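You operate a simulated robot arm through the tools that you are given. There is no shell and no other tool.

You are at the controls of a simulated robot arm. One attempt, no reset.

## Task
Switch the tea stove on and fill the steel kettle to MAX.
Fine: from the spout; then spout back in the middle, lid shut.

The check looks at the end state, three seconds after you hand in, the way a careful person would. Anything else that was tipped, shoved, dropped, spilled or broken makes it a failure. Lids that push on must go on centred and level and be pressed home; caps that screw on are set level and turned clockwise until they are tight.

## Robot
A 7-joint arm with a three-finger gripper, fixed in place. Base frame: the origin is on the floor under the middle of its stand, x ahead of it, y to its left, z up. Readings come in cm, rad, newtons and seconds.
With the tool pointing down near the work surface it reaches from about 48 to 94 cm from the base axis. Its first joint turns from -2.897 to 2.897 rad. Payload 2.69 kg.
The TCP is the grasp point between the finger pads, 2.9 cm short of the fingertips. In the tool frame z runs along the fingers and y along their closing line. The gripper opens to 12 cm; its body begins 7.8 cm behind the TCP.
Orientation is told as [roll, pitch, yaw] about the base's x, y, z axes, in that order, counted from this pose: with the fingers straight down and closing along the base's y, the tool's x points along the base's -x, its y along +y and its z along -z.

## Interface
- The arm moves only by the tool jog_arm. Its argument "increments" is a list of rows, each an object (a shift or turn left out is 0, a gripper value left out holds the last) with "fingers": the finger opening in cm, from 0 to 12; "slide": the shift along the tool's x, y, z in units of 20 mm (1.0 is 20 mm), a list of three; "rot": the turn, a rotation vector about the tool's x, y, z in units of 6 degrees (1.0 is 6 degrees), a list of three. In form: [{"fingers": fingers, "slide": [dx, dy, dz], "rot": [rx, ry, rz]}, ...]. A call has 1 to 20 rows; each row shifts and turns the commanded pose from where the row before left it, along the tool's axes as they then stand. A call with a number of a shift or a turn outside -1 to 1 is refused whole. Each row takes 0.2 s and may step no farther than 5 cm and 0.15 rad from the row before; otherwise, or with a gripper value out of range, the whole call is refused. A pose out of reach is approached as far as the arm can. The call stops where the force on the tool passes 40 N (or 10 N more than at its start, if that is more) or the arm is blocked; 0.2 s more then pass. The fingers move at their own pace (about 4 cm/s each) and stop on an object; they squeeze with about 45 N. The grip force told is the motor's: it shows also when the fingers shut on nothing. Time passes only in rows, and 0.2 s behind the last, so rows that do not move let the fingers close. It gives the time, the measured TCP pose, the force on the tool (base axes), the opening and the grip force at its end, in the units of the frame above (readings bear some noise), with the torque about the TCP (base axes, N m) and any sound that the robot's microphone picked up, and new pictures: "pictures" is both (left out), scene, wrist or none.
- Cameras (640 x 400 px; columns grow to the right, rows downward): "scene" is fixed at [4.15, -65.54, 152.99]; the picture's right is [0.60, -0.80, 0.00], its down [-0.52, -0.39, -0.76] and it looks along [0.61, 0.46, -0.65] (base axes); focal length 374 px, centre (320, 200). "wrist" rides on the gripper at [6.3, 0, -10.4] in the tool frame; the picture's right is [0.01, 1.00, 0.00], its down [-0.83, 0.00, -0.56] and it looks along [-0.56, 0.00, 0.83] (tool axes); focal length 275 px, centre (320, 200). There is no depth. A picture from a camera that has moved, and an enlarged one, comes with that camera's place and axes in the base frame and with its lens. The place of the scene camera against the robot may be out by one fixed shift of up to 2.5 cm in any direction.
- lift_body(by): slides the trunk up (or, below 0, down) by that many cm; the arm rides with it, the base frame stays. It gives what a move gives, with no picture.
- zoom(camera, box): a new picture of the part [left, top, right, bottom] of that camera's present view, enlarged. The clock stands still meanwhile.
- close_job(): hands the job in; it is judged then, once.

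Places have to be worked out from the pictures, the camera data and where the tool is seen. Open the gripper and draw the arm clear of the work before you hand the job in, unless the task says otherwise.

The tools are called after ">>>" as a command line: name --argument value ..., lists and objects as JSON in quotes. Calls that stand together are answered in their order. jog_arm: Moves the arm, as the interface text tells. Its arguments: {"type":"object","properties":{"increments":{"type":"array"},"pictures":{"type":"string","enum":["both","scene","wrist","none"]}},"required":["increments"]} The other tools are called the same way: lift_body (by) moves the trunk up or down; zoom (camera, box) takes an enlarged picture of a part of a camera's view; close_job () hands the job in.

At the start:

```text
t: 0.0
ee_pos: [31.31, -28.14, 119.86]
orientation: [0.001, 0.003, 0.001]
ft_force: [0.1, 0.4, 0.3]
torque: [-0.01, -0.01, -0.02]
gripper_width: 11.99
finger_force: 0.1
trunk travel left (down, up): [-61.3, 0.0]
```

scene: 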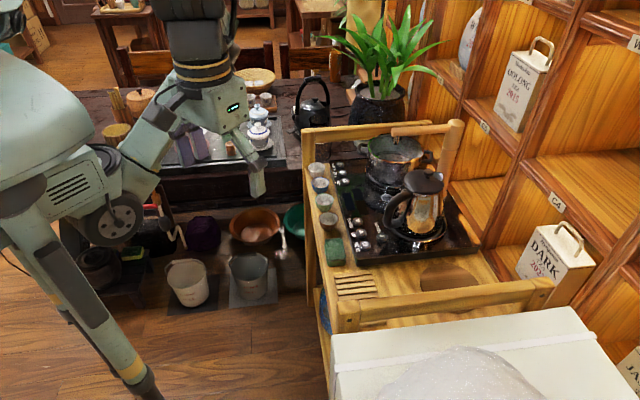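
wrist: 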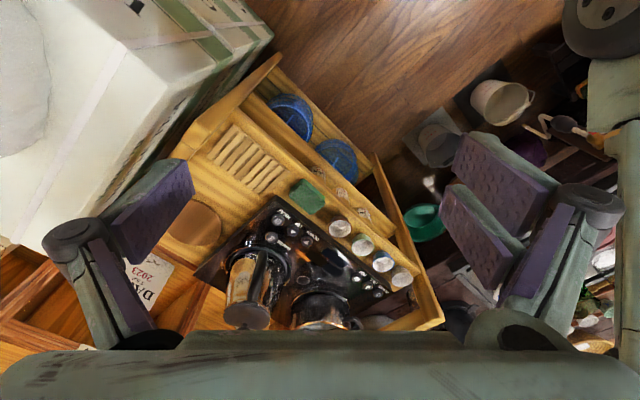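

I'll look closely at the tea stove area first, before moving anything.

>>> zoom --camera "scene" --box '[300, 110, 500, 270]'

>>> zoom --camera "scene" --box '[320, 150, 400, 270]'

>>> zoom --camera "wrist" --box '[180, 170, 440, 333]'

```text
2.50 times, centred on (400, 190) of scene
camera zoom: at [4.15, -65.54, 152.99], right [0.6, -0.8, 0.0], down [-0.52, -0.39, -0.76], along [0.61, 0.46, -0.65], focal length 936 px, centre (120, 225)
```

zoom: 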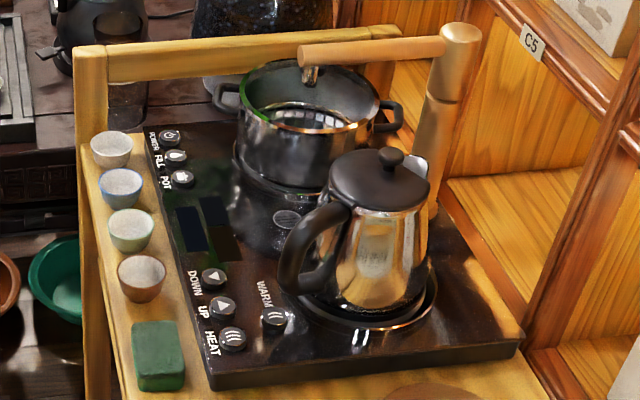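

```text
3.33 times, centred on (360, 210) of scene
camera zoom: at [4.15, -65.54, 152.99], right [0.6, -0.8, 0.0], down [-0.52, -0.39, -0.76], along [0.61, 0.46, -0.65], focal length 1248 px, centre (187, 167)
```

zoom: 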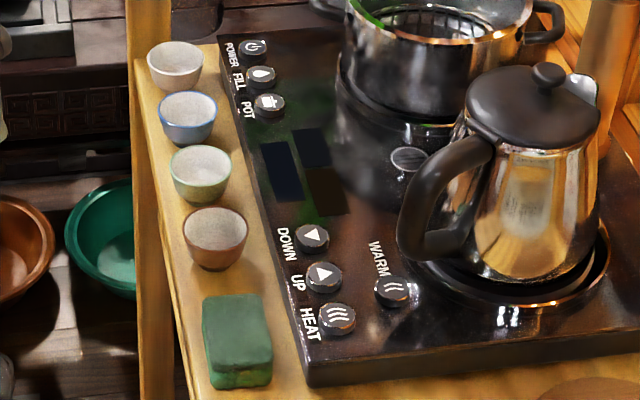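

```text
2.45 times, centred on (310, 252) of wrist
camera zoom: at [25.08, -28.2, 130.28], right [-0.01, 1.0, 0.0], down [0.83, 0.0, 0.55], along [0.55, 0.0, -0.83], focal length 676 px, centre (344, 74)
```

zoom: 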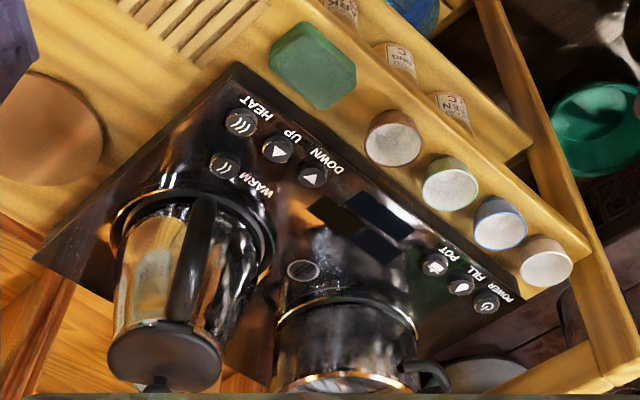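

Button rows lie roughly from HEAT near (59, -37, 86) to POWER near (80, -14, 87), with the kettle at about (75, -43). I'll zoom in more on the kettle, pot and spout before moving.

>>> zoom --camera "scene" --box '[375, 155, 455, 250]'

>>> zoom --camera "scene" --box '[350, 110, 480, 190]'

>>> zoom --camera "scene" --box '[330, 150, 380, 210]'

```text
4.21 times, centred on (415, 202) of scene
camera zoom: at [4.15, -65.54, 152.99], right [0.6, -0.8, 0.0], down [-0.52, -0.39, -0.76], along [0.61, 0.46, -0.65], focal length 1577 px, centre (-80, 190)
```

zoom: 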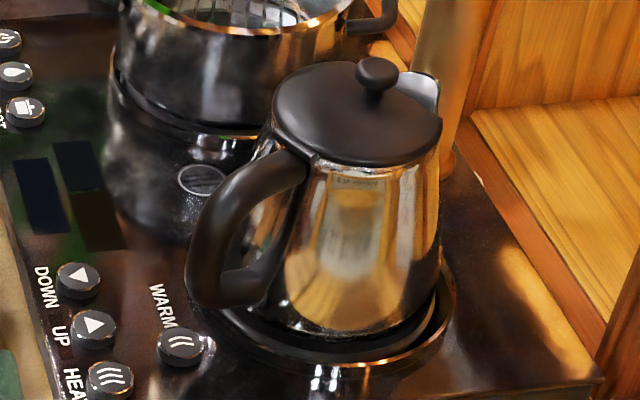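

```text
4.92 times, centred on (415, 150) of scene
camera zoom: at [4.15, -65.54, 152.99], right [0.6, -0.8, 0.0], down [-0.52, -0.39, -0.76], along [0.61, 0.46, -0.65], focal length 1843 px, centre (-148, 446)
```

zoom: 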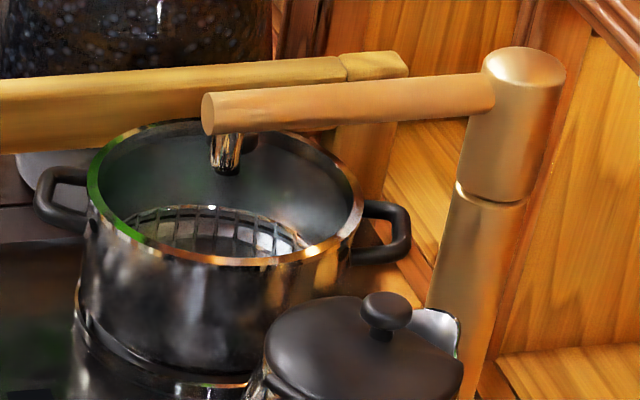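

```text
6.67 times, centred on (355, 180) of scene
camera zoom: at [4.15, -65.54, 152.99], right [0.6, -0.8, 0.0], down [-0.52, -0.39, -0.76], along [0.61, 0.46, -0.65], focal length 2496 px, centre (87, 333)
```

zoom: 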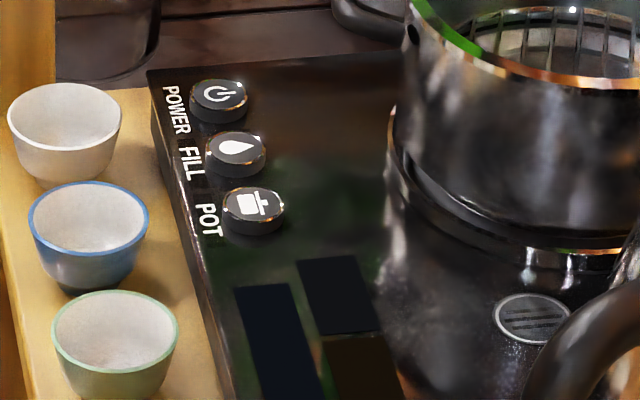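

The spout arm swivels on a post behind the stove, and it looks like it hangs toward the pot. I'll move forward 14 cm at this height for a second, closer wrist view to triangulate things.

>>> jog_arm --increments '[{"slide": [-1, 0, 0]}, {"slide": [-1, 0, 0]}, {"slide": [-1, 0, 0]}, {"slide": [-1, 0, 0]}, {"slide": [-1, 0, 0]}, {"slide": [-1, 0, 0]}, {"slide": [-1, 0, 0]}]'

```text
t: 1.6
ee_pos: [45.44, -28.12, 119.41]
orientation: [-0.003, 0.004, 0.0]
ft_force: [0.0, -0.2, 0.4]
torque: [0.03, 0.01, 0.0]
gripper_width: 11.98
finger_force: 0.0
out of reach, approached as far as the arm can: row 7
trunk travel left (down, up): [-61.3, 0.0]
camera wrist: at [39.19, -28.25, 129.75], right [-0.01, 1.0, 0.0], down [0.83, 0.01, 0.55], along [0.55, 0.0, -0.83], focal length 275 px, centre (320, 200)
```

scene: 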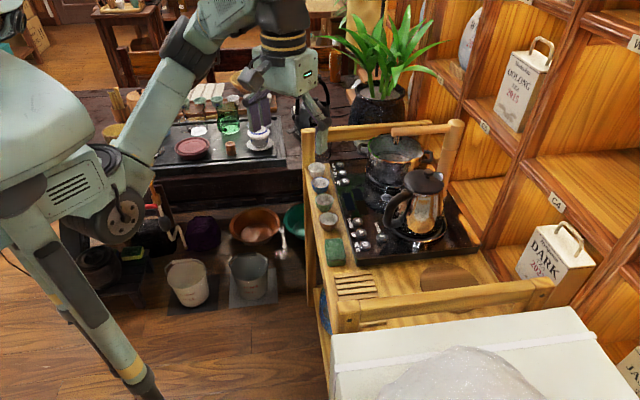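
wrist: 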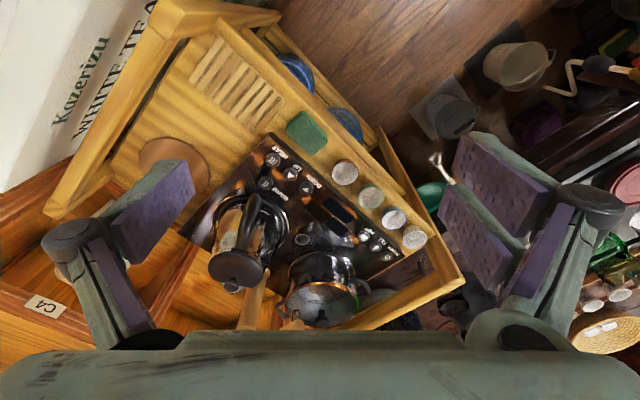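

The arm hit a reach limit at this height, but the view is good. I'll zoom the wrist picture on the stove, kettle and spout.

>>> zoom --camera "wrist" --box '[180, 120, 440, 335]'

>>> zoom --camera "wrist" --box '[190, 185, 380, 335]'

```text
1.86 times, centred on (310, 228) of wrist
camera zoom: at [39.19, -28.25, 129.75], right [-0.01, 1.0, 0.0], down [0.83, 0.01, 0.55], along [0.55, 0.0, -0.83], focal length 512 px, centre (339, 149)
```

zoom: 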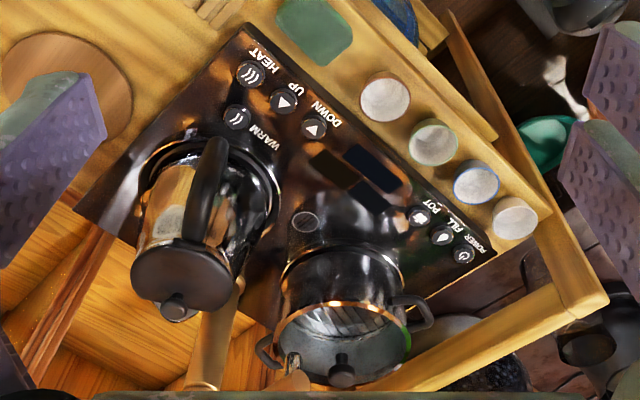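

```text
2.67 times, centred on (285, 260) of wrist
camera zoom: at [39.19, -28.25, 129.75], right [-0.01, 1.0, 0.0], down [0.83, 0.01, 0.55], along [0.55, 0.0, -0.83], focal length 734 px, centre (413, 40)
```

zoom: 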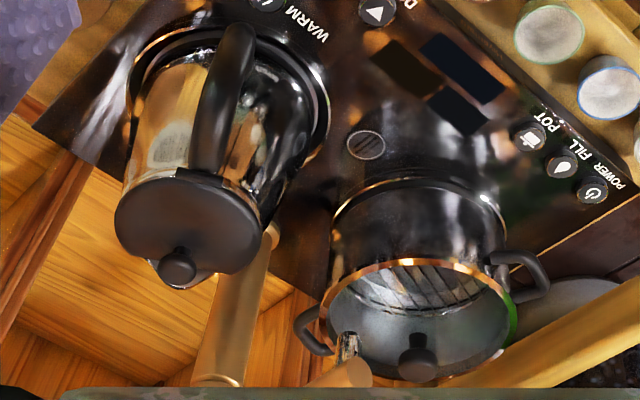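

Triangulation puts the nozzle at about (80, -32, 103), the post axis at about (90, -42), and the kettle knob at about (76, -43, 100). The spout now points straight to the front, so it is in the middle, and a swing of roughly 45° takes it over the kettle. I'll close the fingers to see what shape they make for pressing, and come down a little.

>>> jog_arm --increments '[{"fingers": 0, "slide": [0, 0, 1]}, {"slide": [0, 0, 1]}, {"slide": [0, 0, 1]}, {"slide": [0, 0, 1]}, {"slide": [0, 0, 0.5]}, {}, {}, {}]'

```text
t: 3.4
ee_pos: [45.29, -28.21, 110.54]
orientation: [0.001, 0.002, 0.001]
ft_force: [0.2, 0.4, 0.4]
torque: [0.03, -0.03, -0.01]
gripper_width: 0.04
finger_force: 16.3
trunk travel left (down, up): [-61.3, 0.0]
camera wrist: at [38.98, -28.17, 120.85], right [-0.01, 1.0, 0.0], down [0.83, 0.0, 0.55], along [0.55, 0.0, -0.83], focal length 275 px, centre (320, 200)
```

scene: 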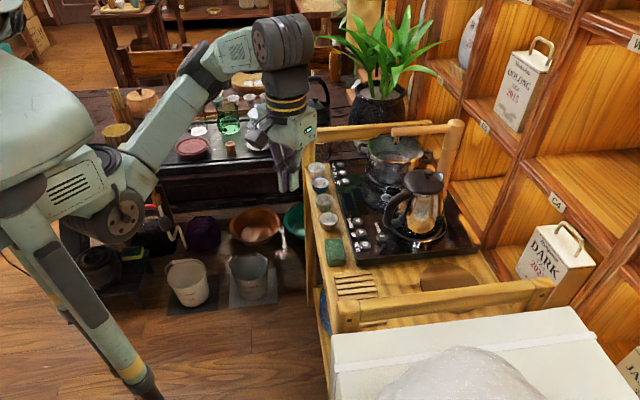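
wrist: 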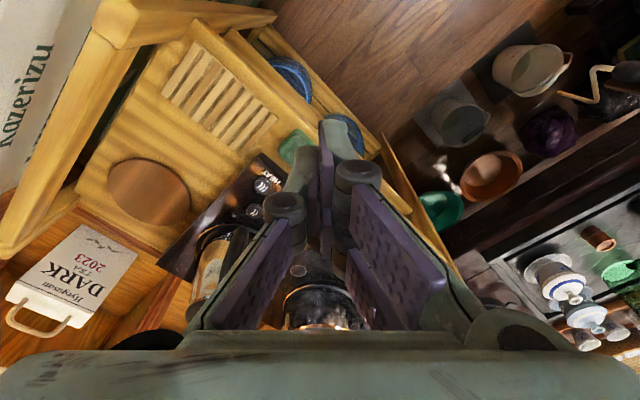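

The gripper closes as one finger (tool -y side) against two (+y side). I'll zoom to see the fingertip arrangement more exactly.

>>> zoom --camera "wrist" --box '[180, 90, 480, 335]'

>>> zoom --camera "scene" --box '[220, 60, 400, 220]'

```text
1.63 times, centred on (330, 212) of wrist
camera zoom: at [38.98, -28.17, 120.85], right [-0.01, 1.0, 0.0], down [0.83, 0.0, 0.55], along [0.55, 0.0, -0.83], focal length 449 px, centre (304, 180)
```

zoom: 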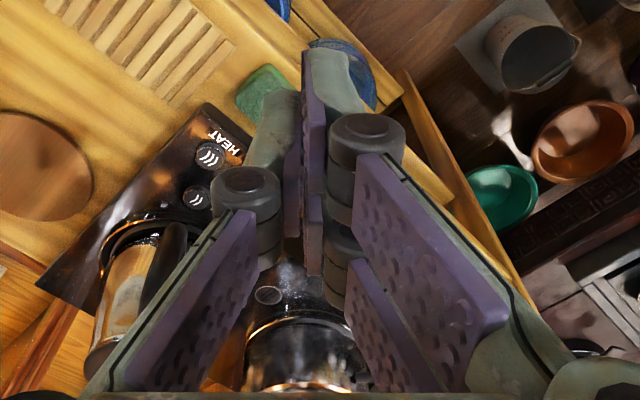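

```text
2.50 times, centred on (310, 140) of scene
camera zoom: at [4.15, -65.54, 152.99], right [0.6, -0.8, 0.0], down [-0.52, -0.39, -0.76], along [0.61, 0.46, -0.65], focal length 936 px, centre (345, 350)
```

zoom: 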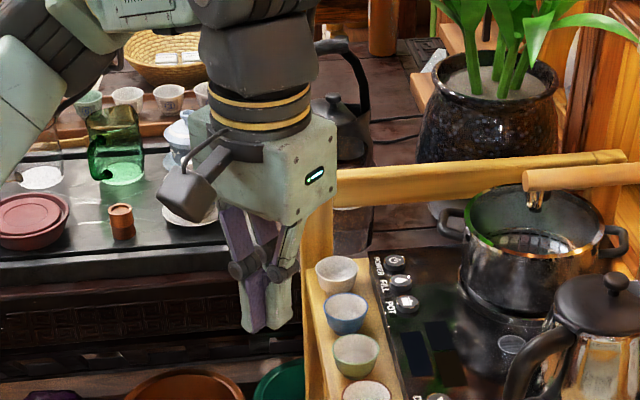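

The closed fingertips make a footprint of about 5 × 3 cm. With tool y lined up along the button row, they can press one button without touching the next, which is 4 cm away. I'll yaw about 42.5° so the tool x axis faces the front of the stove, then move closer for a look at the kettle and panel.

>>> jog_arm --increments '[{"rot": [0, 0, 1]}, {"rot": [0, 0, 1]}, {"rot": [0, 0, 1]}, {"rot": [0, 0, 1]}, {"rot": [0, 0, 1]}, {"rot": [0, 0, 1]}, {"rot": [0, 0, 1]}, {"rot": [0, 0, 0.083]}, {"slide": [-0.993, 0.449, 0]}, {"slide": [-0.993, 0.449, 0]}, {"slide": [-0.993, 0.449, 0]}, {"slide": [-0.993, 0.449, 0]}, {"slide": [-0.993, 0.449, 0]}]'

```text
t: 6.2
ee_pos: [55.59, -31.54, 110.62]
orientation: [-0.001, 0.003, -0.741]
ft_force: [-0.3, -0.9, 1.5]
torque: [-0.05, -0.03, 0.02]
gripper_width: 0.02
finger_force: 28.4
trunk travel left (down, up): [-61.3, 0.0]
camera wrist: at [51.04, -27.36, 120.97], right [0.67, 0.74, 0.0], down [0.62, -0.56, 0.55], along [0.41, -0.37, -0.83], focal length 275 px, centre (320, 200)
```

scene: 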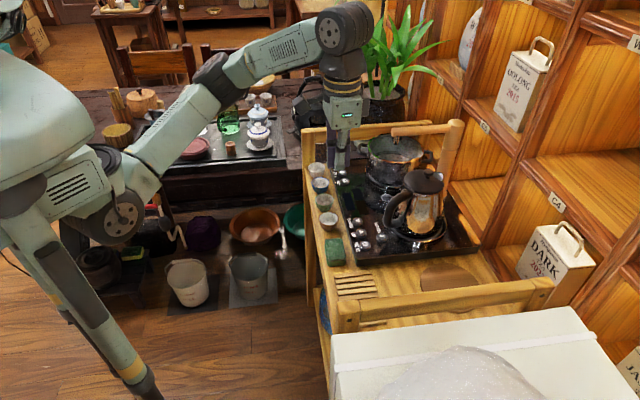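
wrist: 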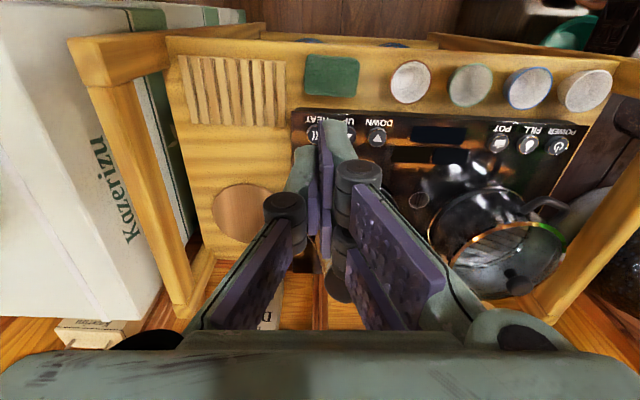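

The picture is now square to the panel: POWER at about (82, -13.7), FILL at (79, -16.5) and POT at (76.6, -19.4). I'll move over POWER at a safe height of about 105 and check the alignment.

>>> jog_arm --increments '[{"slide": [-0.2366, 0.972, 0.175]}, {"slide": [-0.2366, 0.972, 0.175]}, {"slide": [-0.2366, 0.972, 0.175]}, {"slide": [-0.2366, 0.972, 0.175]}, {"slide": [-0.2366, 0.972, 0.175]}, {"slide": [-0.2366, 0.972, 0.175]}, {"slide": [-0.2366, 0.972, 0.175]}, {"slide": [-0.2366, 0.972, 0.175]}, {"slide": [-0.2366, 0.972, 0.175]}, {"slide": [-0.2366, 0.972, 0.175]}, {"slide": [-0.2366, 0.972, 0.175]}, {"slide": [-0.2366, 0.972, 0.175]}, {"slide": [-0.2366, 0.972, 0.175]}, {"slide": [-0.2366, 0.972, 0.175]}, {"slide": [-0.2366, 0.972, 0.175]}, {"slide": [-0.2366, 0.972, 0.175]}]'

```text
t: 9.6
ee_pos: [80.19, -14.78, 105.23]
orientation: [-0.003, 0.002, -0.74]
ft_force: [0.0, -1.2, -0.5]
torque: [-0.02, 0.0, -0.01]
gripper_width: 0.03
finger_force: 28.4
out of reach, approached as far as the arm can: row 16
trunk travel left (down, up): [-61.3, 0.0]
camera wrist: at [75.52, -10.57, 115.59], right [0.67, 0.74, 0.0], down [0.62, -0.56, 0.55], along [0.41, -0.37, -0.83], focal length 275 px, centre (320, 200)
```

scene: 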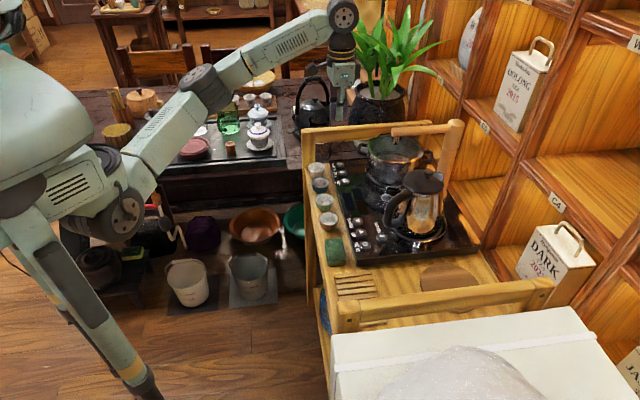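
wrist: 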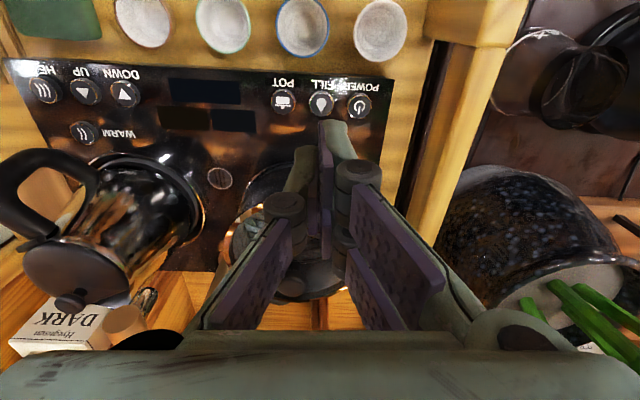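

Using two wrist views, POWER works out at about (84.3, -12.6, 85), FILL at (81.5, -15.8) and POT at (78.6, -18.7). The end rail close to POWER is a worry for the gripper body, so I'll zoom to measure it.

>>> zoom --camera "wrist" --box '[240, 0, 520, 180]'

>>> zoom --camera "scene" --box '[280, 40, 440, 200]'

>>> zoom --camera "wrist" --box '[0, 140, 240, 350]'

```text
2.22 times, centred on (380, 90) of wrist
camera zoom: at [75.52, -10.57, 115.59], right [0.67, 0.74, 0.0], down [0.62, -0.56, 0.55], along [0.41, -0.37, -0.83], focal length 612 px, centre (187, 444)
```

zoom: 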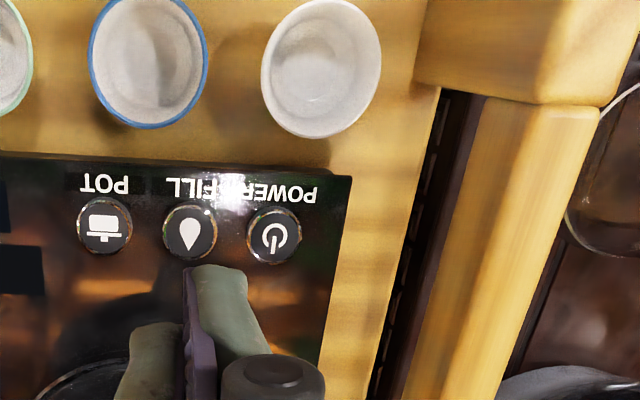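

```text
2.50 times, centred on (360, 120) of scene
camera zoom: at [4.15, -65.54, 152.99], right [0.6, -0.8, 0.0], down [-0.52, -0.39, -0.76], along [0.61, 0.46, -0.65], focal length 936 px, centre (220, 400)
```

zoom: 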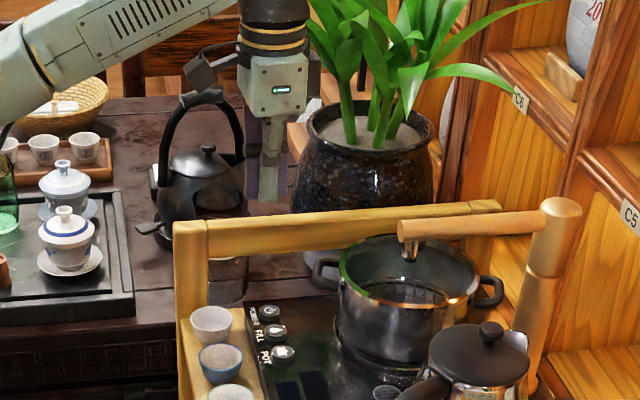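

```text
1.90 times, centred on (120, 245) of wrist
camera zoom: at [75.52, -10.57, 115.59], right [0.67, 0.74, 0.0], down [0.62, -0.56, 0.55], along [0.41, -0.37, -0.83], focal length 524 px, centre (701, 114)
```

zoom: 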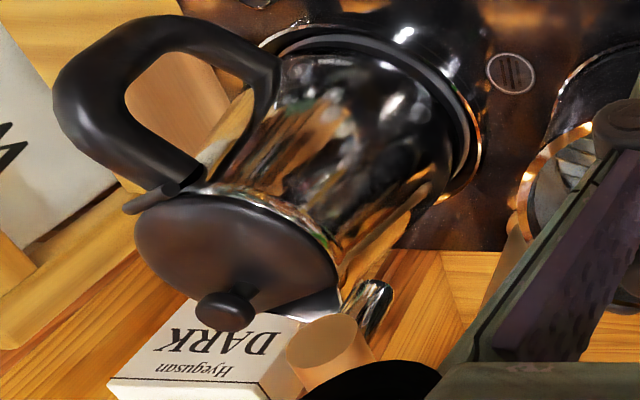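

The lid looks hinged at the handle, with the hinge near (71, -41). I need the rail height and position, so I'll zoom on the corner in both cameras to match points.

>>> zoom --camera "wrist" --box '[380, 0, 540, 100]'

>>> zoom --camera "scene" --box '[295, 110, 375, 170]'

```text
4.00 times, centred on (460, 50) of wrist
camera zoom: at [75.52, -10.57, 115.59], right [0.67, 0.74, 0.0], down [0.62, -0.56, 0.55], along [0.41, -0.37, -0.83], focal length 1101 px, centre (-240, 800)
```

zoom: 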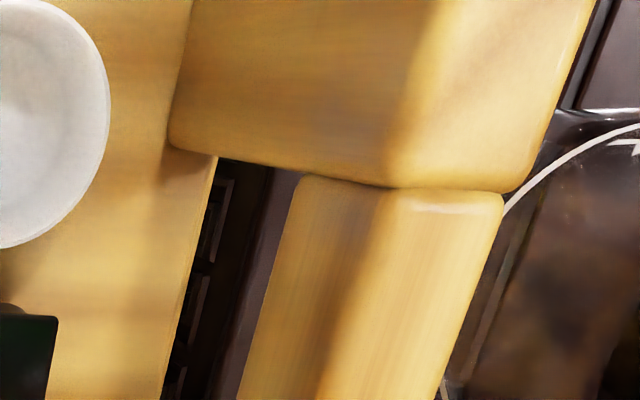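

```text
6.67 times, centred on (335, 140) of scene
camera zoom: at [4.15, -65.54, 152.99], right [0.6, -0.8, 0.0], down [-0.52, -0.39, -0.76], along [0.61, 0.46, -0.65], focal length 2496 px, centre (220, 600)
```

zoom: 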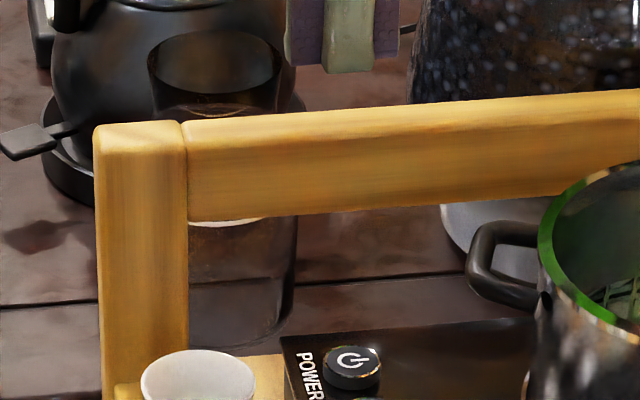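

The rail's top is at z≈94.6 and its inner face is about 6 cm beyond POWER along the row. A vertical press would clear it by only about 1 cm, so I'll lean the hand about 12° away from it, which also makes the single finger the lowest point. First I'll go down to z≈99 and over to POWER's plan position.

>>> jog_arm --increments '[{"slide": [0, 0, 1]}, {"slide": [0, 0, 1]}, {"slide": [0, 0, 1]}, {"rot": [-1, 0, 0]}, {"rot": [-1, 0, 0]}, {}]'

```text
t: 11.0
ee_pos: [80.36, -15.01, 99.14]
orientation: [0.209, 0.001, -0.741]
ft_force: [0.7, 0.3, 0.1]
torque: [-0.02, 0.0, 0.0]
gripper_width: 0.01
finger_force: 29.0
trunk travel left (down, up): [-61.3, 0.0]
camera wrist: at [74.17, -12.27, 109.2], right [0.66, 0.72, 0.21], down [0.54, -0.64, 0.54], along [0.53, -0.24, -0.81], focal length 275 px, centre (320, 200)
```

scene: 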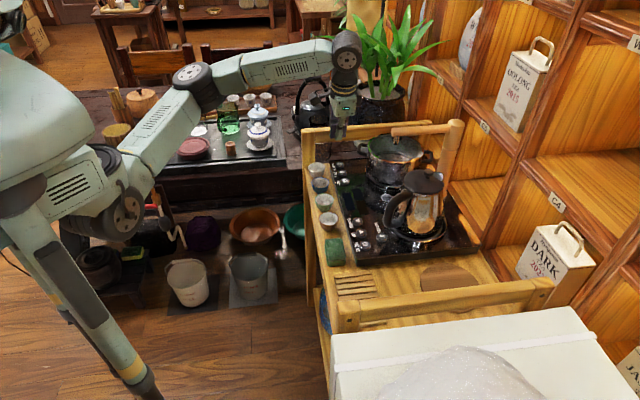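
wrist: 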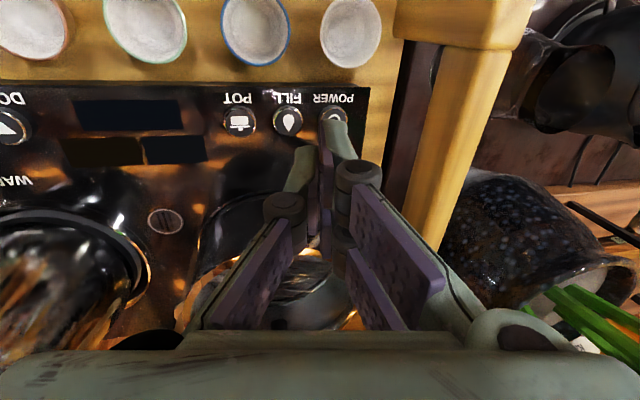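

The tilted view confirms POWER at about (84.1, -12.5, 85). I'll go down to about 3 cm above it in a combined move.

>>> jog_arm --increments '[{"slide": [-0.12, 0.257, 0.882]}, {"slide": [-0.12, 0.257, 0.882]}, {"slide": [-0.12, 0.257, 0.882]}, {"slide": [-0.12, 0.257, 0.882]}, {"slide": [-0.12, 0.257, 0.882]}, {}]'

```text
t: 12.4
ee_pos: [84.0, -12.49, 91.0]
orientation: [0.207, 0.002, -0.741]
ft_force: [-0.4, 0.4, 0.2]
torque: [0.03, 0.0, 0.01]
gripper_width: 0.0
finger_force: 28.8
trunk travel left (down, up): [-61.3, 0.0]
camera wrist: at [77.82, -9.87, 101.16], right [0.66, 0.72, 0.21], down [0.54, -0.64, 0.54], along [0.53, -0.25, -0.81], focal length 275 px, centre (320, 200)
```

scene: 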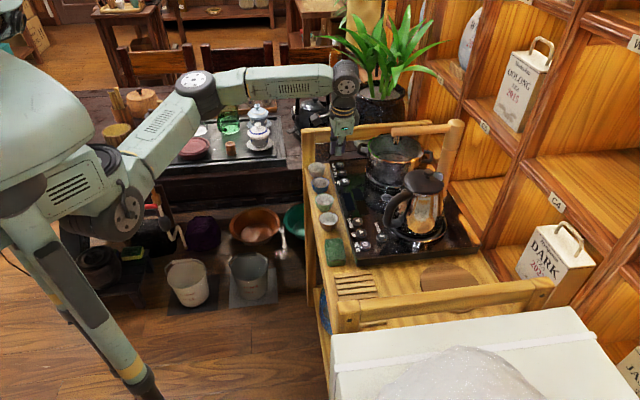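
wrist: 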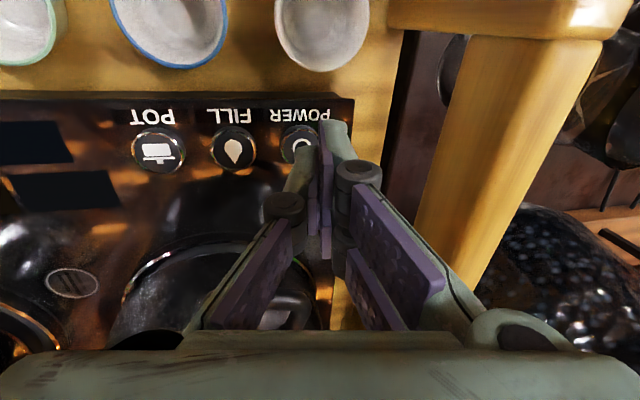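

Alignment looks right, with the single fingertip hanging over POWER at (84.1, -12.6). I'll go straight down 2 cm and check the force.

>>> jog_arm --increments '[{"slide": [0, -0.105, 0.489]}, {"slide": [0, -0.105, 0.489]}, {"slide": [0, -0.02, 0.1]}, {"slide": [0, -0.02, 0.1]}]' --pictures "both"

>>> zoom --camera "wrist" --box '[120, 80, 380, 240]'

>>> zoom --camera "scene" --box '[300, 100, 400, 200]'

```text
t: 13.4
ee_pos: [84.02, -12.51, 88.58]
orientation: [0.208, 0.004, -0.741]
ft_force: [0.3, -0.2, 0.8]
torque: [-0.01, -0.02, -0.01]
gripper_width: 0.01
finger_force: 28.6
trunk travel left (down, up): [-61.3, 0.0]
camera wrist: at [77.89, -9.83, 98.68], right [0.66, 0.72, 0.21], down [0.54, -0.64, 0.54], along [0.53, -0.25, -0.81], focal length 275 px, centre (320, 200)
```

scene: 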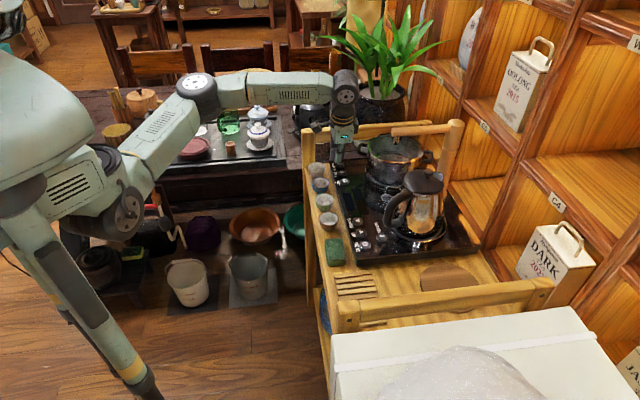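
wrist: 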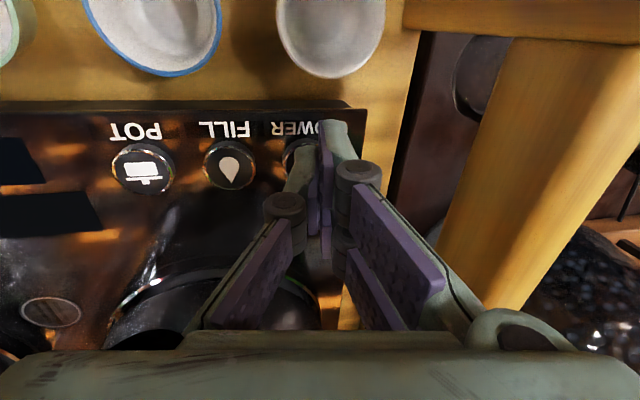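

```text
2.46 times, centred on (250, 160) of wrist
camera zoom: at [77.89, -9.83, 98.68], right [0.66, 0.72, 0.21], down [0.54, -0.64, 0.54], along [0.53, -0.25, -0.81], focal length 678 px, centre (492, 298)
```

zoom: 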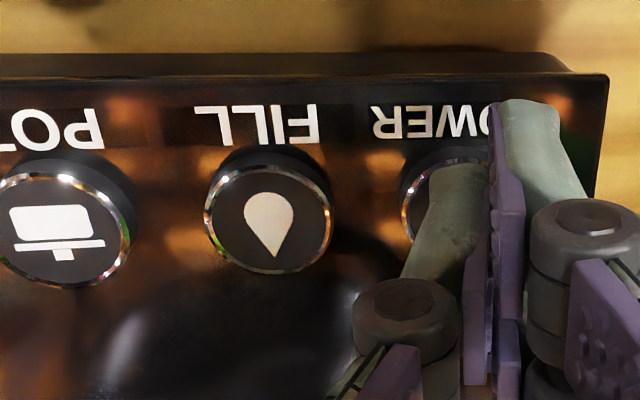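

```text
4.00 times, centred on (350, 150) of scene
camera zoom: at [4.15, -65.54, 152.99], right [0.6, -0.8, 0.0], down [-0.52, -0.39, -0.76], along [0.61, 0.46, -0.65], focal length 1498 px, centre (200, 400)
```

zoom: 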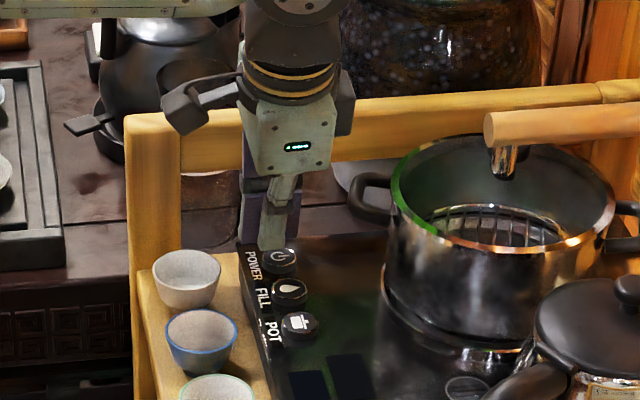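

The single fingertip is over POWER, about 0.6 cm above its face, and well clear of FILL. I'll press in 2 mm steps while watching force and sound.

>>> jog_arm --increments '[{"slide": [0.0, -0.021, 0.098]}, {"slide": [0, -0.021, 0.098]}, {"slide": [0, -0.021, 0.098]}, {"slide": [0, -0.021, 0.098]}]' --pictures "none"

```text
t: 14.4
ee_pos: [84.02, -12.49, 87.84]
orientation: [0.209, 0.001, -0.744]
ft_force: [0.2, 0.2, 0.5]
torque: [0.01, -0.03, -0.03]
gripper_width: 0.01
finger_force: 28.6
trunk travel left (down, up): [-61.3, 0.0]
```

No contact yet at TCP z 87.8, so I'll keep going down in small steps.

>>> jog_arm --increments '[{"slide": [0.0, -0.021, 0.098]}, {"slide": [0, -0.021, 0.098]}, {"slide": [0, -0.021, 0.098]}]' --pictures "wrist"

>>> zoom --camera "wrist" --box '[120, 80, 380, 240]'

>>> zoom --camera "scene" --box '[320, 130, 390, 200]'

```text
t: 15.2
ee_pos: [84.07, -12.5, 87.24]
orientation: [0.21, 0.0, -0.741]
ft_force: [0.5, 0.5, 2.5]
torque: [-0.01, -0.02, 0.02]
gripper_width: 0.0
finger_force: 28.3
trunk travel left (down, up): [-61.3, 0.0]
heard: click
camera wrist: at [77.91, -9.85, 97.34], right [0.66, 0.72, 0.21], down [0.54, -0.64, 0.54], along [0.53, -0.24, -0.81], focal length 275 px, centre (320, 200)
```

wrist: 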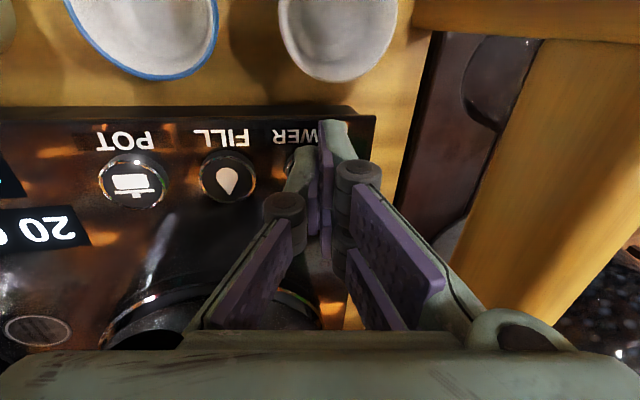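

```text
2.46 times, centred on (250, 160) of wrist
camera zoom: at [77.91, -9.85, 97.34], right [0.66, 0.72, 0.21], down [0.54, -0.64, 0.54], along [0.53, -0.24, -0.81], focal length 678 px, centre (492, 298)
```

zoom: 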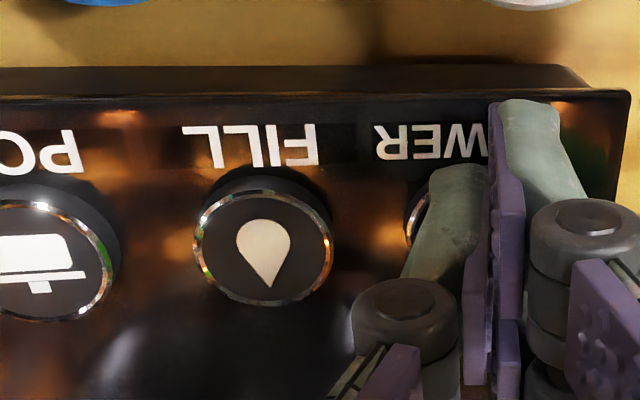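

```text
5.71 times, centred on (355, 165) of scene
camera zoom: at [4.15, -65.54, 152.99], right [0.6, -0.8, 0.0], down [-0.52, -0.39, -0.76], along [0.61, 0.46, -0.65], focal length 2140 px, centre (120, 400)
```

zoom: 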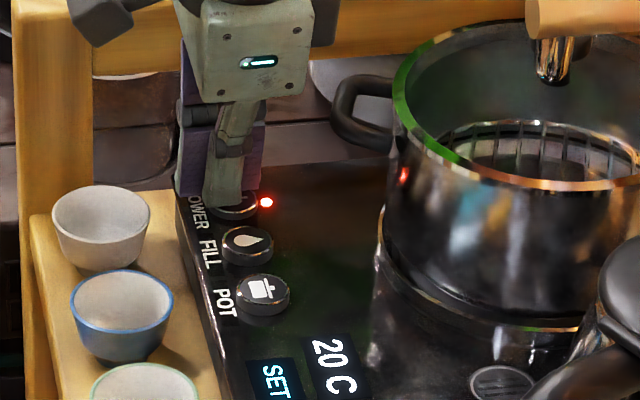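

A click was heard, a red light is on by POWER and the displays read "SET" and "20 C", so the stove is on. I'll lift straight off, un-tilt, and move back toward the kettle's handle side for a closer look at the lid.

>>> jog_arm --increments '[{"slide": [0, 0.105, -0.489]}, {"slide": [0, 0.21, -0.978]}, {"slide": [0, 0.21, -0.978]}, {"slide": [0, 0.21, -0.978]}, {"slide": [0, 0.21, -0.978]}, {"rot": [1, 0, 0]}, {"rot": [1, 0, 0]}, {"slide": [0.157, -0.99, -0.2]}, {"slide": [0.157, -0.99, -0.2]}, {"slide": [0.157, -0.99, -0.2]}, {"slide": [0.157, -0.99, -0.2]}, {"slide": [0.157, -0.99, -0.2]}, {"slide": [0.157, -0.99, -0.2]}, {"slide": [0.157, -0.99, -0.2]}, {"slide": [0.157, -0.99, -0.2]}, {"slide": [0.157, -0.99, -0.2]}, {"slide": [0.157, -0.99, -0.2]}, {"slide": [0.157, -0.99, -0.2]}, {"slide": [0.157, -0.99, -0.2]}, {"slide": [0.157, -0.99, -0.2]}]'

```text
t: 19.4
ee_pos: [63.38, -29.23, 95.98]
orientation: [0.208, 0.002, -0.734]
ft_force: [-0.3, -0.4, -0.3]
torque: [0.0, 0.0, -0.02]
gripper_width: 0.0
finger_force: 28.8
out of reach, approached as far as the arm can: row 6, 7
trunk travel left (down, up): [-61.3, 0.0]
camera wrist: at [57.26, -26.64, 106.2], right [0.65, 0.73, 0.21], down [0.54, -0.64, 0.54], along [0.53, -0.24, -0.81], focal length 275 px, centre (320, 200)
```

scene: 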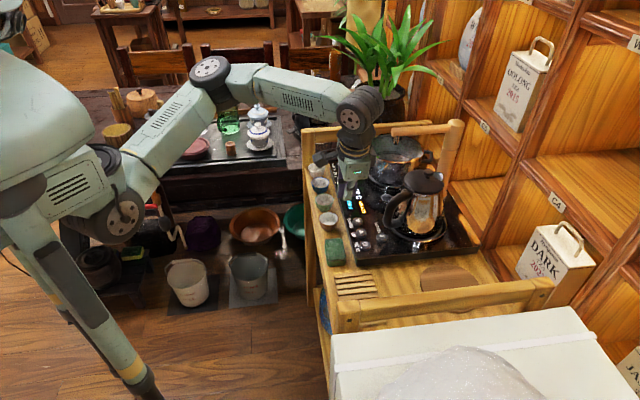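
wrist: 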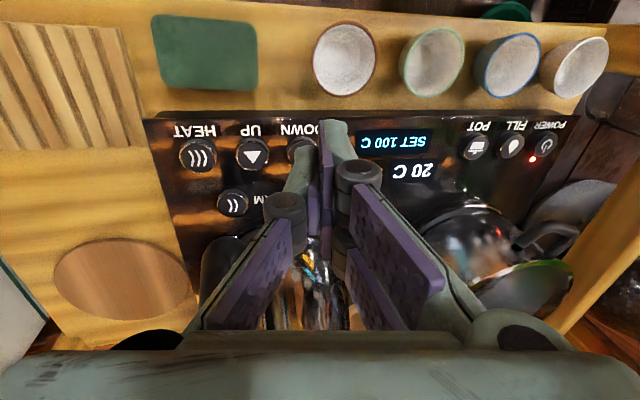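

The un-tilt rows were skipped because they were out of reach, so the hand is still tilted. It is in a clear area at (63.4, -29.2, 96) and the display reads SET 100 C / 20 C. I'll un-tilt here, raise, yaw to face the lid hinge direction, and open the fingers.

>>> jog_arm --increments '[{"rot": [1, 0, 0]}, {"rot": [1, 0, 0]}, {"slide": [0, 0, -1]}, {"slide": [0, 0, -1]}, {"slide": [0, 0, -1]}, {"slide": [0, 0, -1]}, {"slide": [0, 0, -1]}, {"rot": [0, 0, -1]}, {"rot": [0, 0, -1]}, {"rot": [0, 0, -1]}, {"rot": [0, 0, -0.68]}, {"fingers": 5.5}, {}, {}]'

```text
t: 22.4
ee_pos: [63.46, -29.15, 106.18]
orientation: [-0.003, 0.002, -0.35]
ft_force: [-0.6, -0.7, 0.6]
torque: [-0.05, 0.0, 0.01]
gripper_width: 5.46
finger_force: 0.2
trunk travel left (down, up): [-61.3, 0.0]
camera wrist: at [57.58, -27.07, 116.36], right [0.34, 0.94, 0.0], down [0.78, -0.28, 0.55], along [0.52, -0.19, -0.83], focal length 275 px, centre (320, 200)
```

scene: 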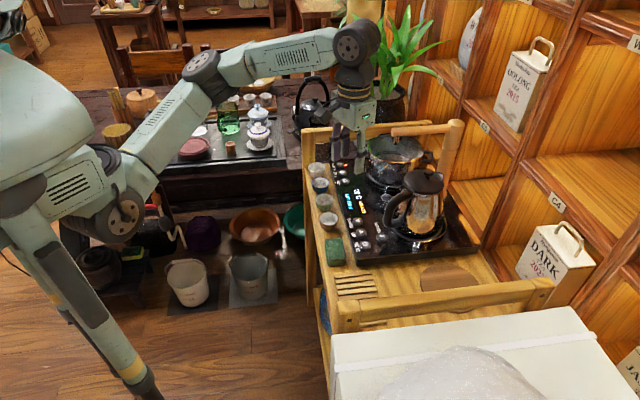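
wrist: 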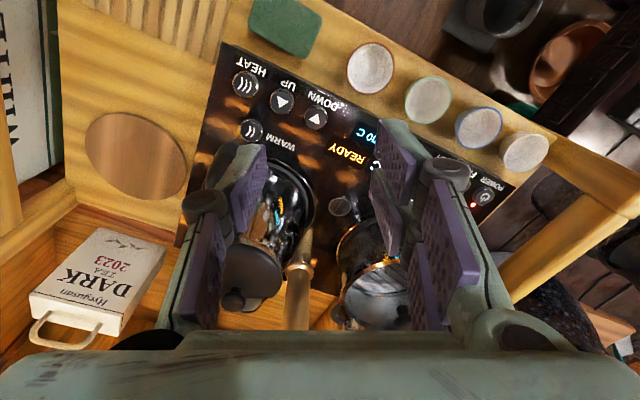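

The display now says READY. I'll shift sideways so the camera looks along the kettle's hinge–knob line between the open fingers.

>>> jog_arm --increments '[{"slide": [-0.29, -0.836, 0.1]}, {"slide": [-0.29, -0.836, 0.1]}, {"slide": [-0.29, -0.836, 0.1]}, {"slide": [-0.29, -0.836, 0.1]}, {"slide": [-0.29, -0.836, 0.1]}, {}]'

>>> zoom --camera "wrist" --box '[220, 180, 420, 340]'

>>> zoom --camera "scene" --box '[370, 140, 460, 250]'

```text
t: 23.8
ee_pos: [63.36, -38.11, 105.11]
orientation: [-0.001, 0.002, -0.351]
ft_force: [0.1, 0.1, -0.7]
torque: [0.02, -0.02, 0.04]
gripper_width: 5.47
finger_force: 0.0
trunk travel left (down, up): [-61.3, 0.0]
camera wrist: at [57.42, -35.96, 115.38], right [0.34, 0.94, 0.0], down [0.78, -0.28, 0.55], along [0.52, -0.19, -0.83], focal length 275 px, centre (320, 200)
```

scene: 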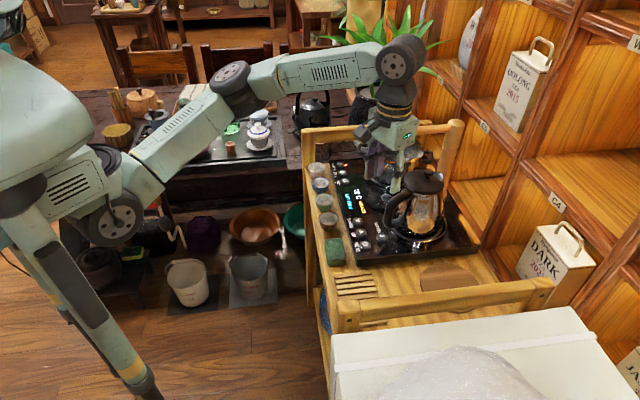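
wrist: 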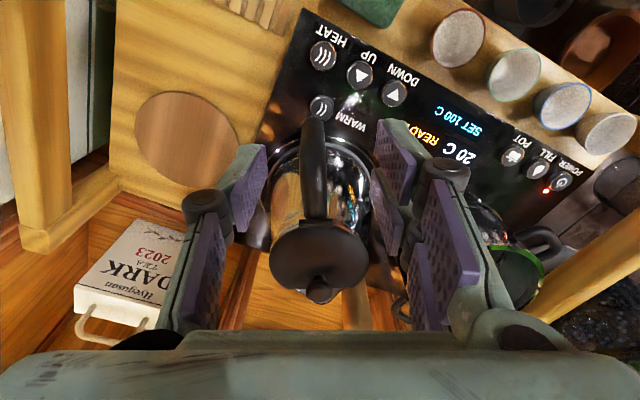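

```text
2.50 times, centred on (320, 260) of wrist
camera zoom: at [57.42, -35.96, 115.38], right [0.34, 0.94, 0.0], down [0.78, -0.28, 0.55], along [0.52, -0.19, -0.83], focal length 688 px, centre (320, 50)
```

zoom: 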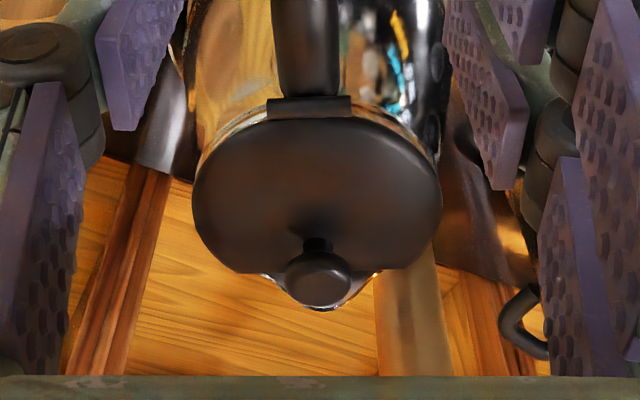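

```text
3.64 times, centred on (415, 195) of scene
camera zoom: at [4.15, -65.54, 152.99], right [0.6, -0.8, 0.0], down [-0.52, -0.39, -0.76], along [0.61, 0.46, -0.65], focal length 1362 px, centre (-26, 218)
```

zoom: 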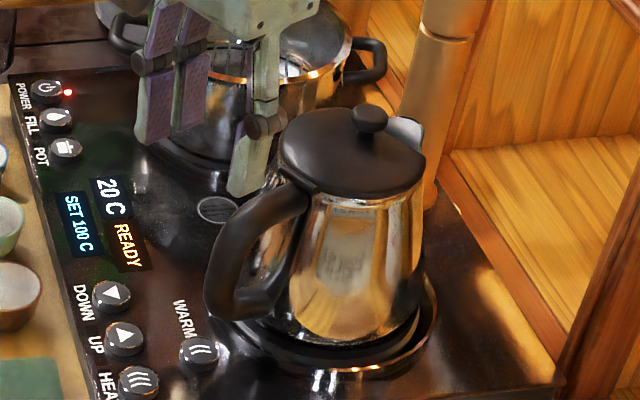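

The kettle's hinge–knob line lies right on the tool's y=0 plane (the knob is at column 319). The hinge is near (71, -41.3, 97) and the knob near (76.8, -43, 99). I'll tilt the fingers 10° outward to gain reach and go forward over the knob, with the tips still about 2 cm above it.

>>> jog_arm --increments '[{"rot": [0, -0.833, 0]}, {"rot": [0, -0.833, 0]}, {"slide": [-0.914, 0, 0.161]}, {"slide": [-0.914, 0, 0.161]}, {"slide": [-0.914, 0, 0.161]}, {"slide": [-0.914, 0, 0.161]}, {"slide": [-0.914, 0, 0.161]}, {"slide": [-0.914, 0, 0.161]}, {}]'

>>> zoom --camera "scene" --box '[360, 90, 480, 230]'

>>> zoom --camera "wrist" --box '[180, 60, 460, 260]'

```text
t: 25.8
ee_pos: [73.72, -41.73, 105.13]
orientation: [-0.002, -0.173, -0.351]
ft_force: [-0.2, 0.2, 0.3]
torque: [-0.01, -0.01, -0.01]
gripper_width: 5.47
finger_force: 0.1
trunk travel left (down, up): [-61.3, 0.0]
camera wrist: at [66.26, -39.1, 114.22], right [0.34, 0.94, 0.0], down [0.68, -0.24, 0.69], along [0.65, -0.24, -0.72], focal length 275 px, centre (320, 200)
```

scene: 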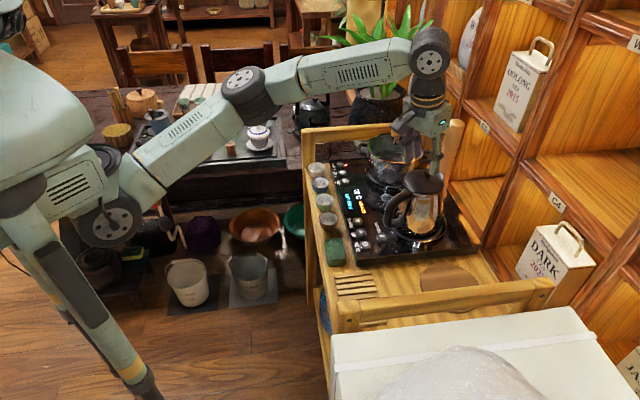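
wrist: 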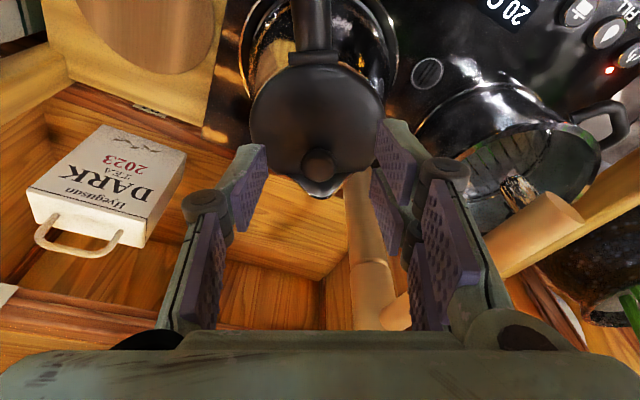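

```text
2.86 times, centred on (420, 160) of scene
camera zoom: at [4.15, -65.54, 152.99], right [0.6, -0.8, 0.0], down [-0.52, -0.39, -0.76], along [0.61, 0.46, -0.65], focal length 1070 px, centre (34, 314)
```

zoom: 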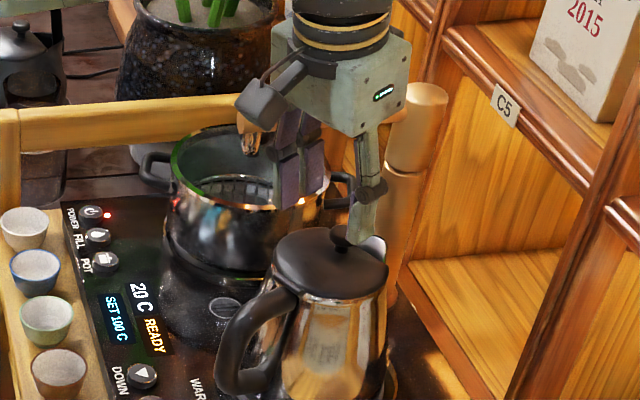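

```text
2.00 times, centred on (320, 160) of wrist
camera zoom: at [66.26, -39.1, 114.22], right [0.34, 0.94, 0.0], down [0.68, -0.24, 0.69], along [0.65, -0.24, -0.72], focal length 551 px, centre (320, 280)
```

zoom: 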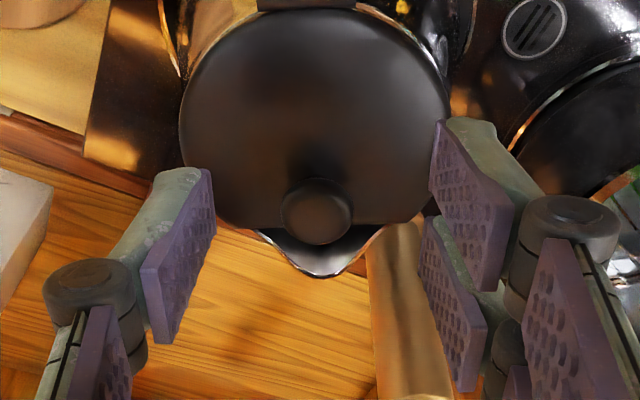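

The two views agree: the knob cap's top is at (76.3, -42.9, 99.6), and it is about 2.35 cm wide. I'll centre over it and go down until the fingertips are about 1 cm above the lid surface.

>>> jog_arm --increments '[{"slide": [-0.608, -0.0375, 0.107]}, {"slide": [-0.608, -0.0375, 0.107]}, {"slide": [0.083, 0, 0.472]}, {"slide": [0.083, 0, 0.472]}, {"slide": [0.083, 0, 0.472]}, {}]'

>>> zoom --camera "wrist" --box '[200, 60, 440, 260]'

>>> zoom --camera "scene" --box '[380, 130, 460, 230]'

```text
t: 27.2
ee_pos: [76.04, -42.81, 102.06]
orientation: [-0.002, -0.172, -0.351]
ft_force: [0.5, 1.0, 0.7]
torque: [-0.03, 0.01, 0.02]
gripper_width: 5.48
finger_force: 0.1
trunk travel left (down, up): [-61.3, 0.0]
camera wrist: at [68.49, -40.12, 111.29], right [0.34, 0.94, 0.0], down [0.68, -0.24, 0.69], along [0.65, -0.24, -0.72], focal length 275 px, centre (320, 200)
```

scene: 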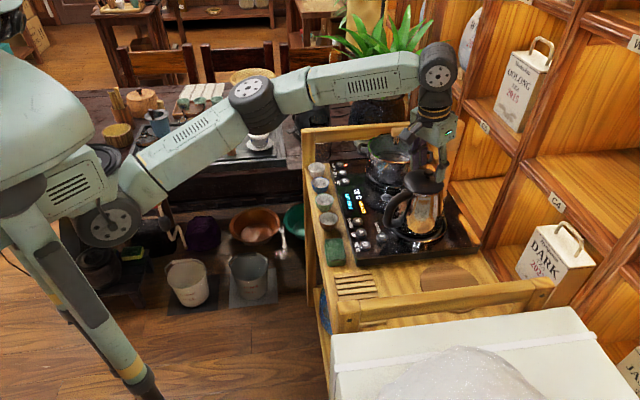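
wrist: 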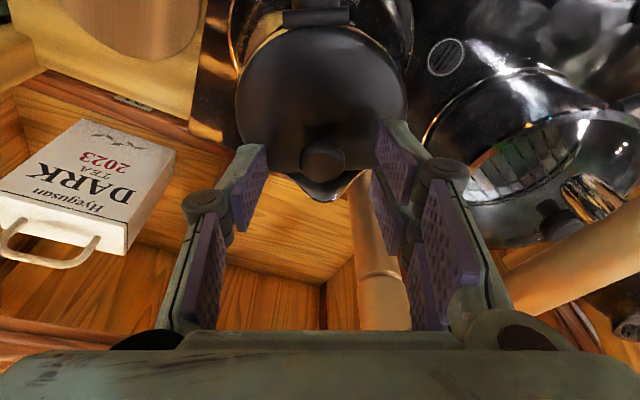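

```text
2.00 times, centred on (320, 160) of wrist
camera zoom: at [68.49, -40.12, 111.29], right [0.34, 0.94, 0.0], down [0.68, -0.24, 0.69], along [0.65, -0.24, -0.72], focal length 551 px, centre (320, 280)
```

zoom: 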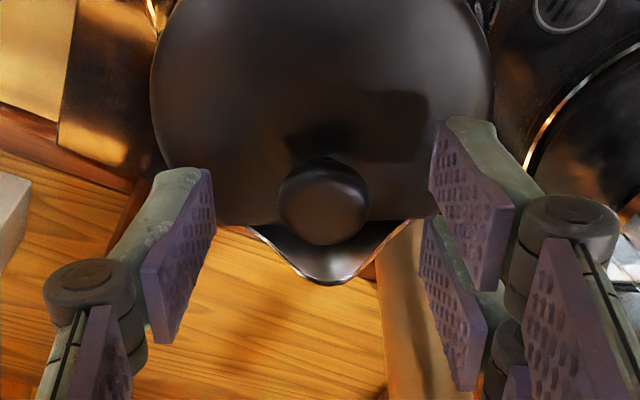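

```text
4.00 times, centred on (420, 180) of scene
camera zoom: at [4.15, -65.54, 152.99], right [0.6, -0.8, 0.0], down [-0.52, -0.39, -0.76], along [0.61, 0.46, -0.65], focal length 1498 px, centre (-80, 280)
```

zoom: 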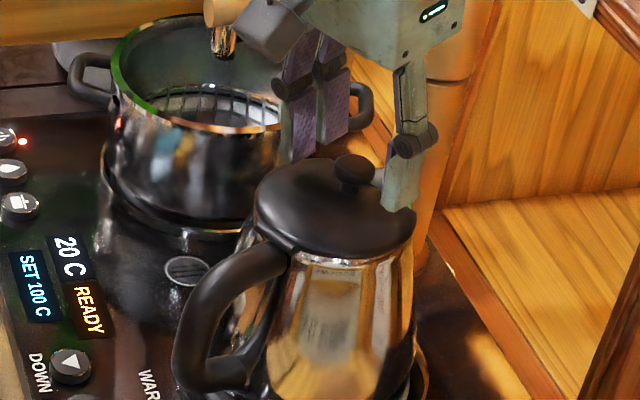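

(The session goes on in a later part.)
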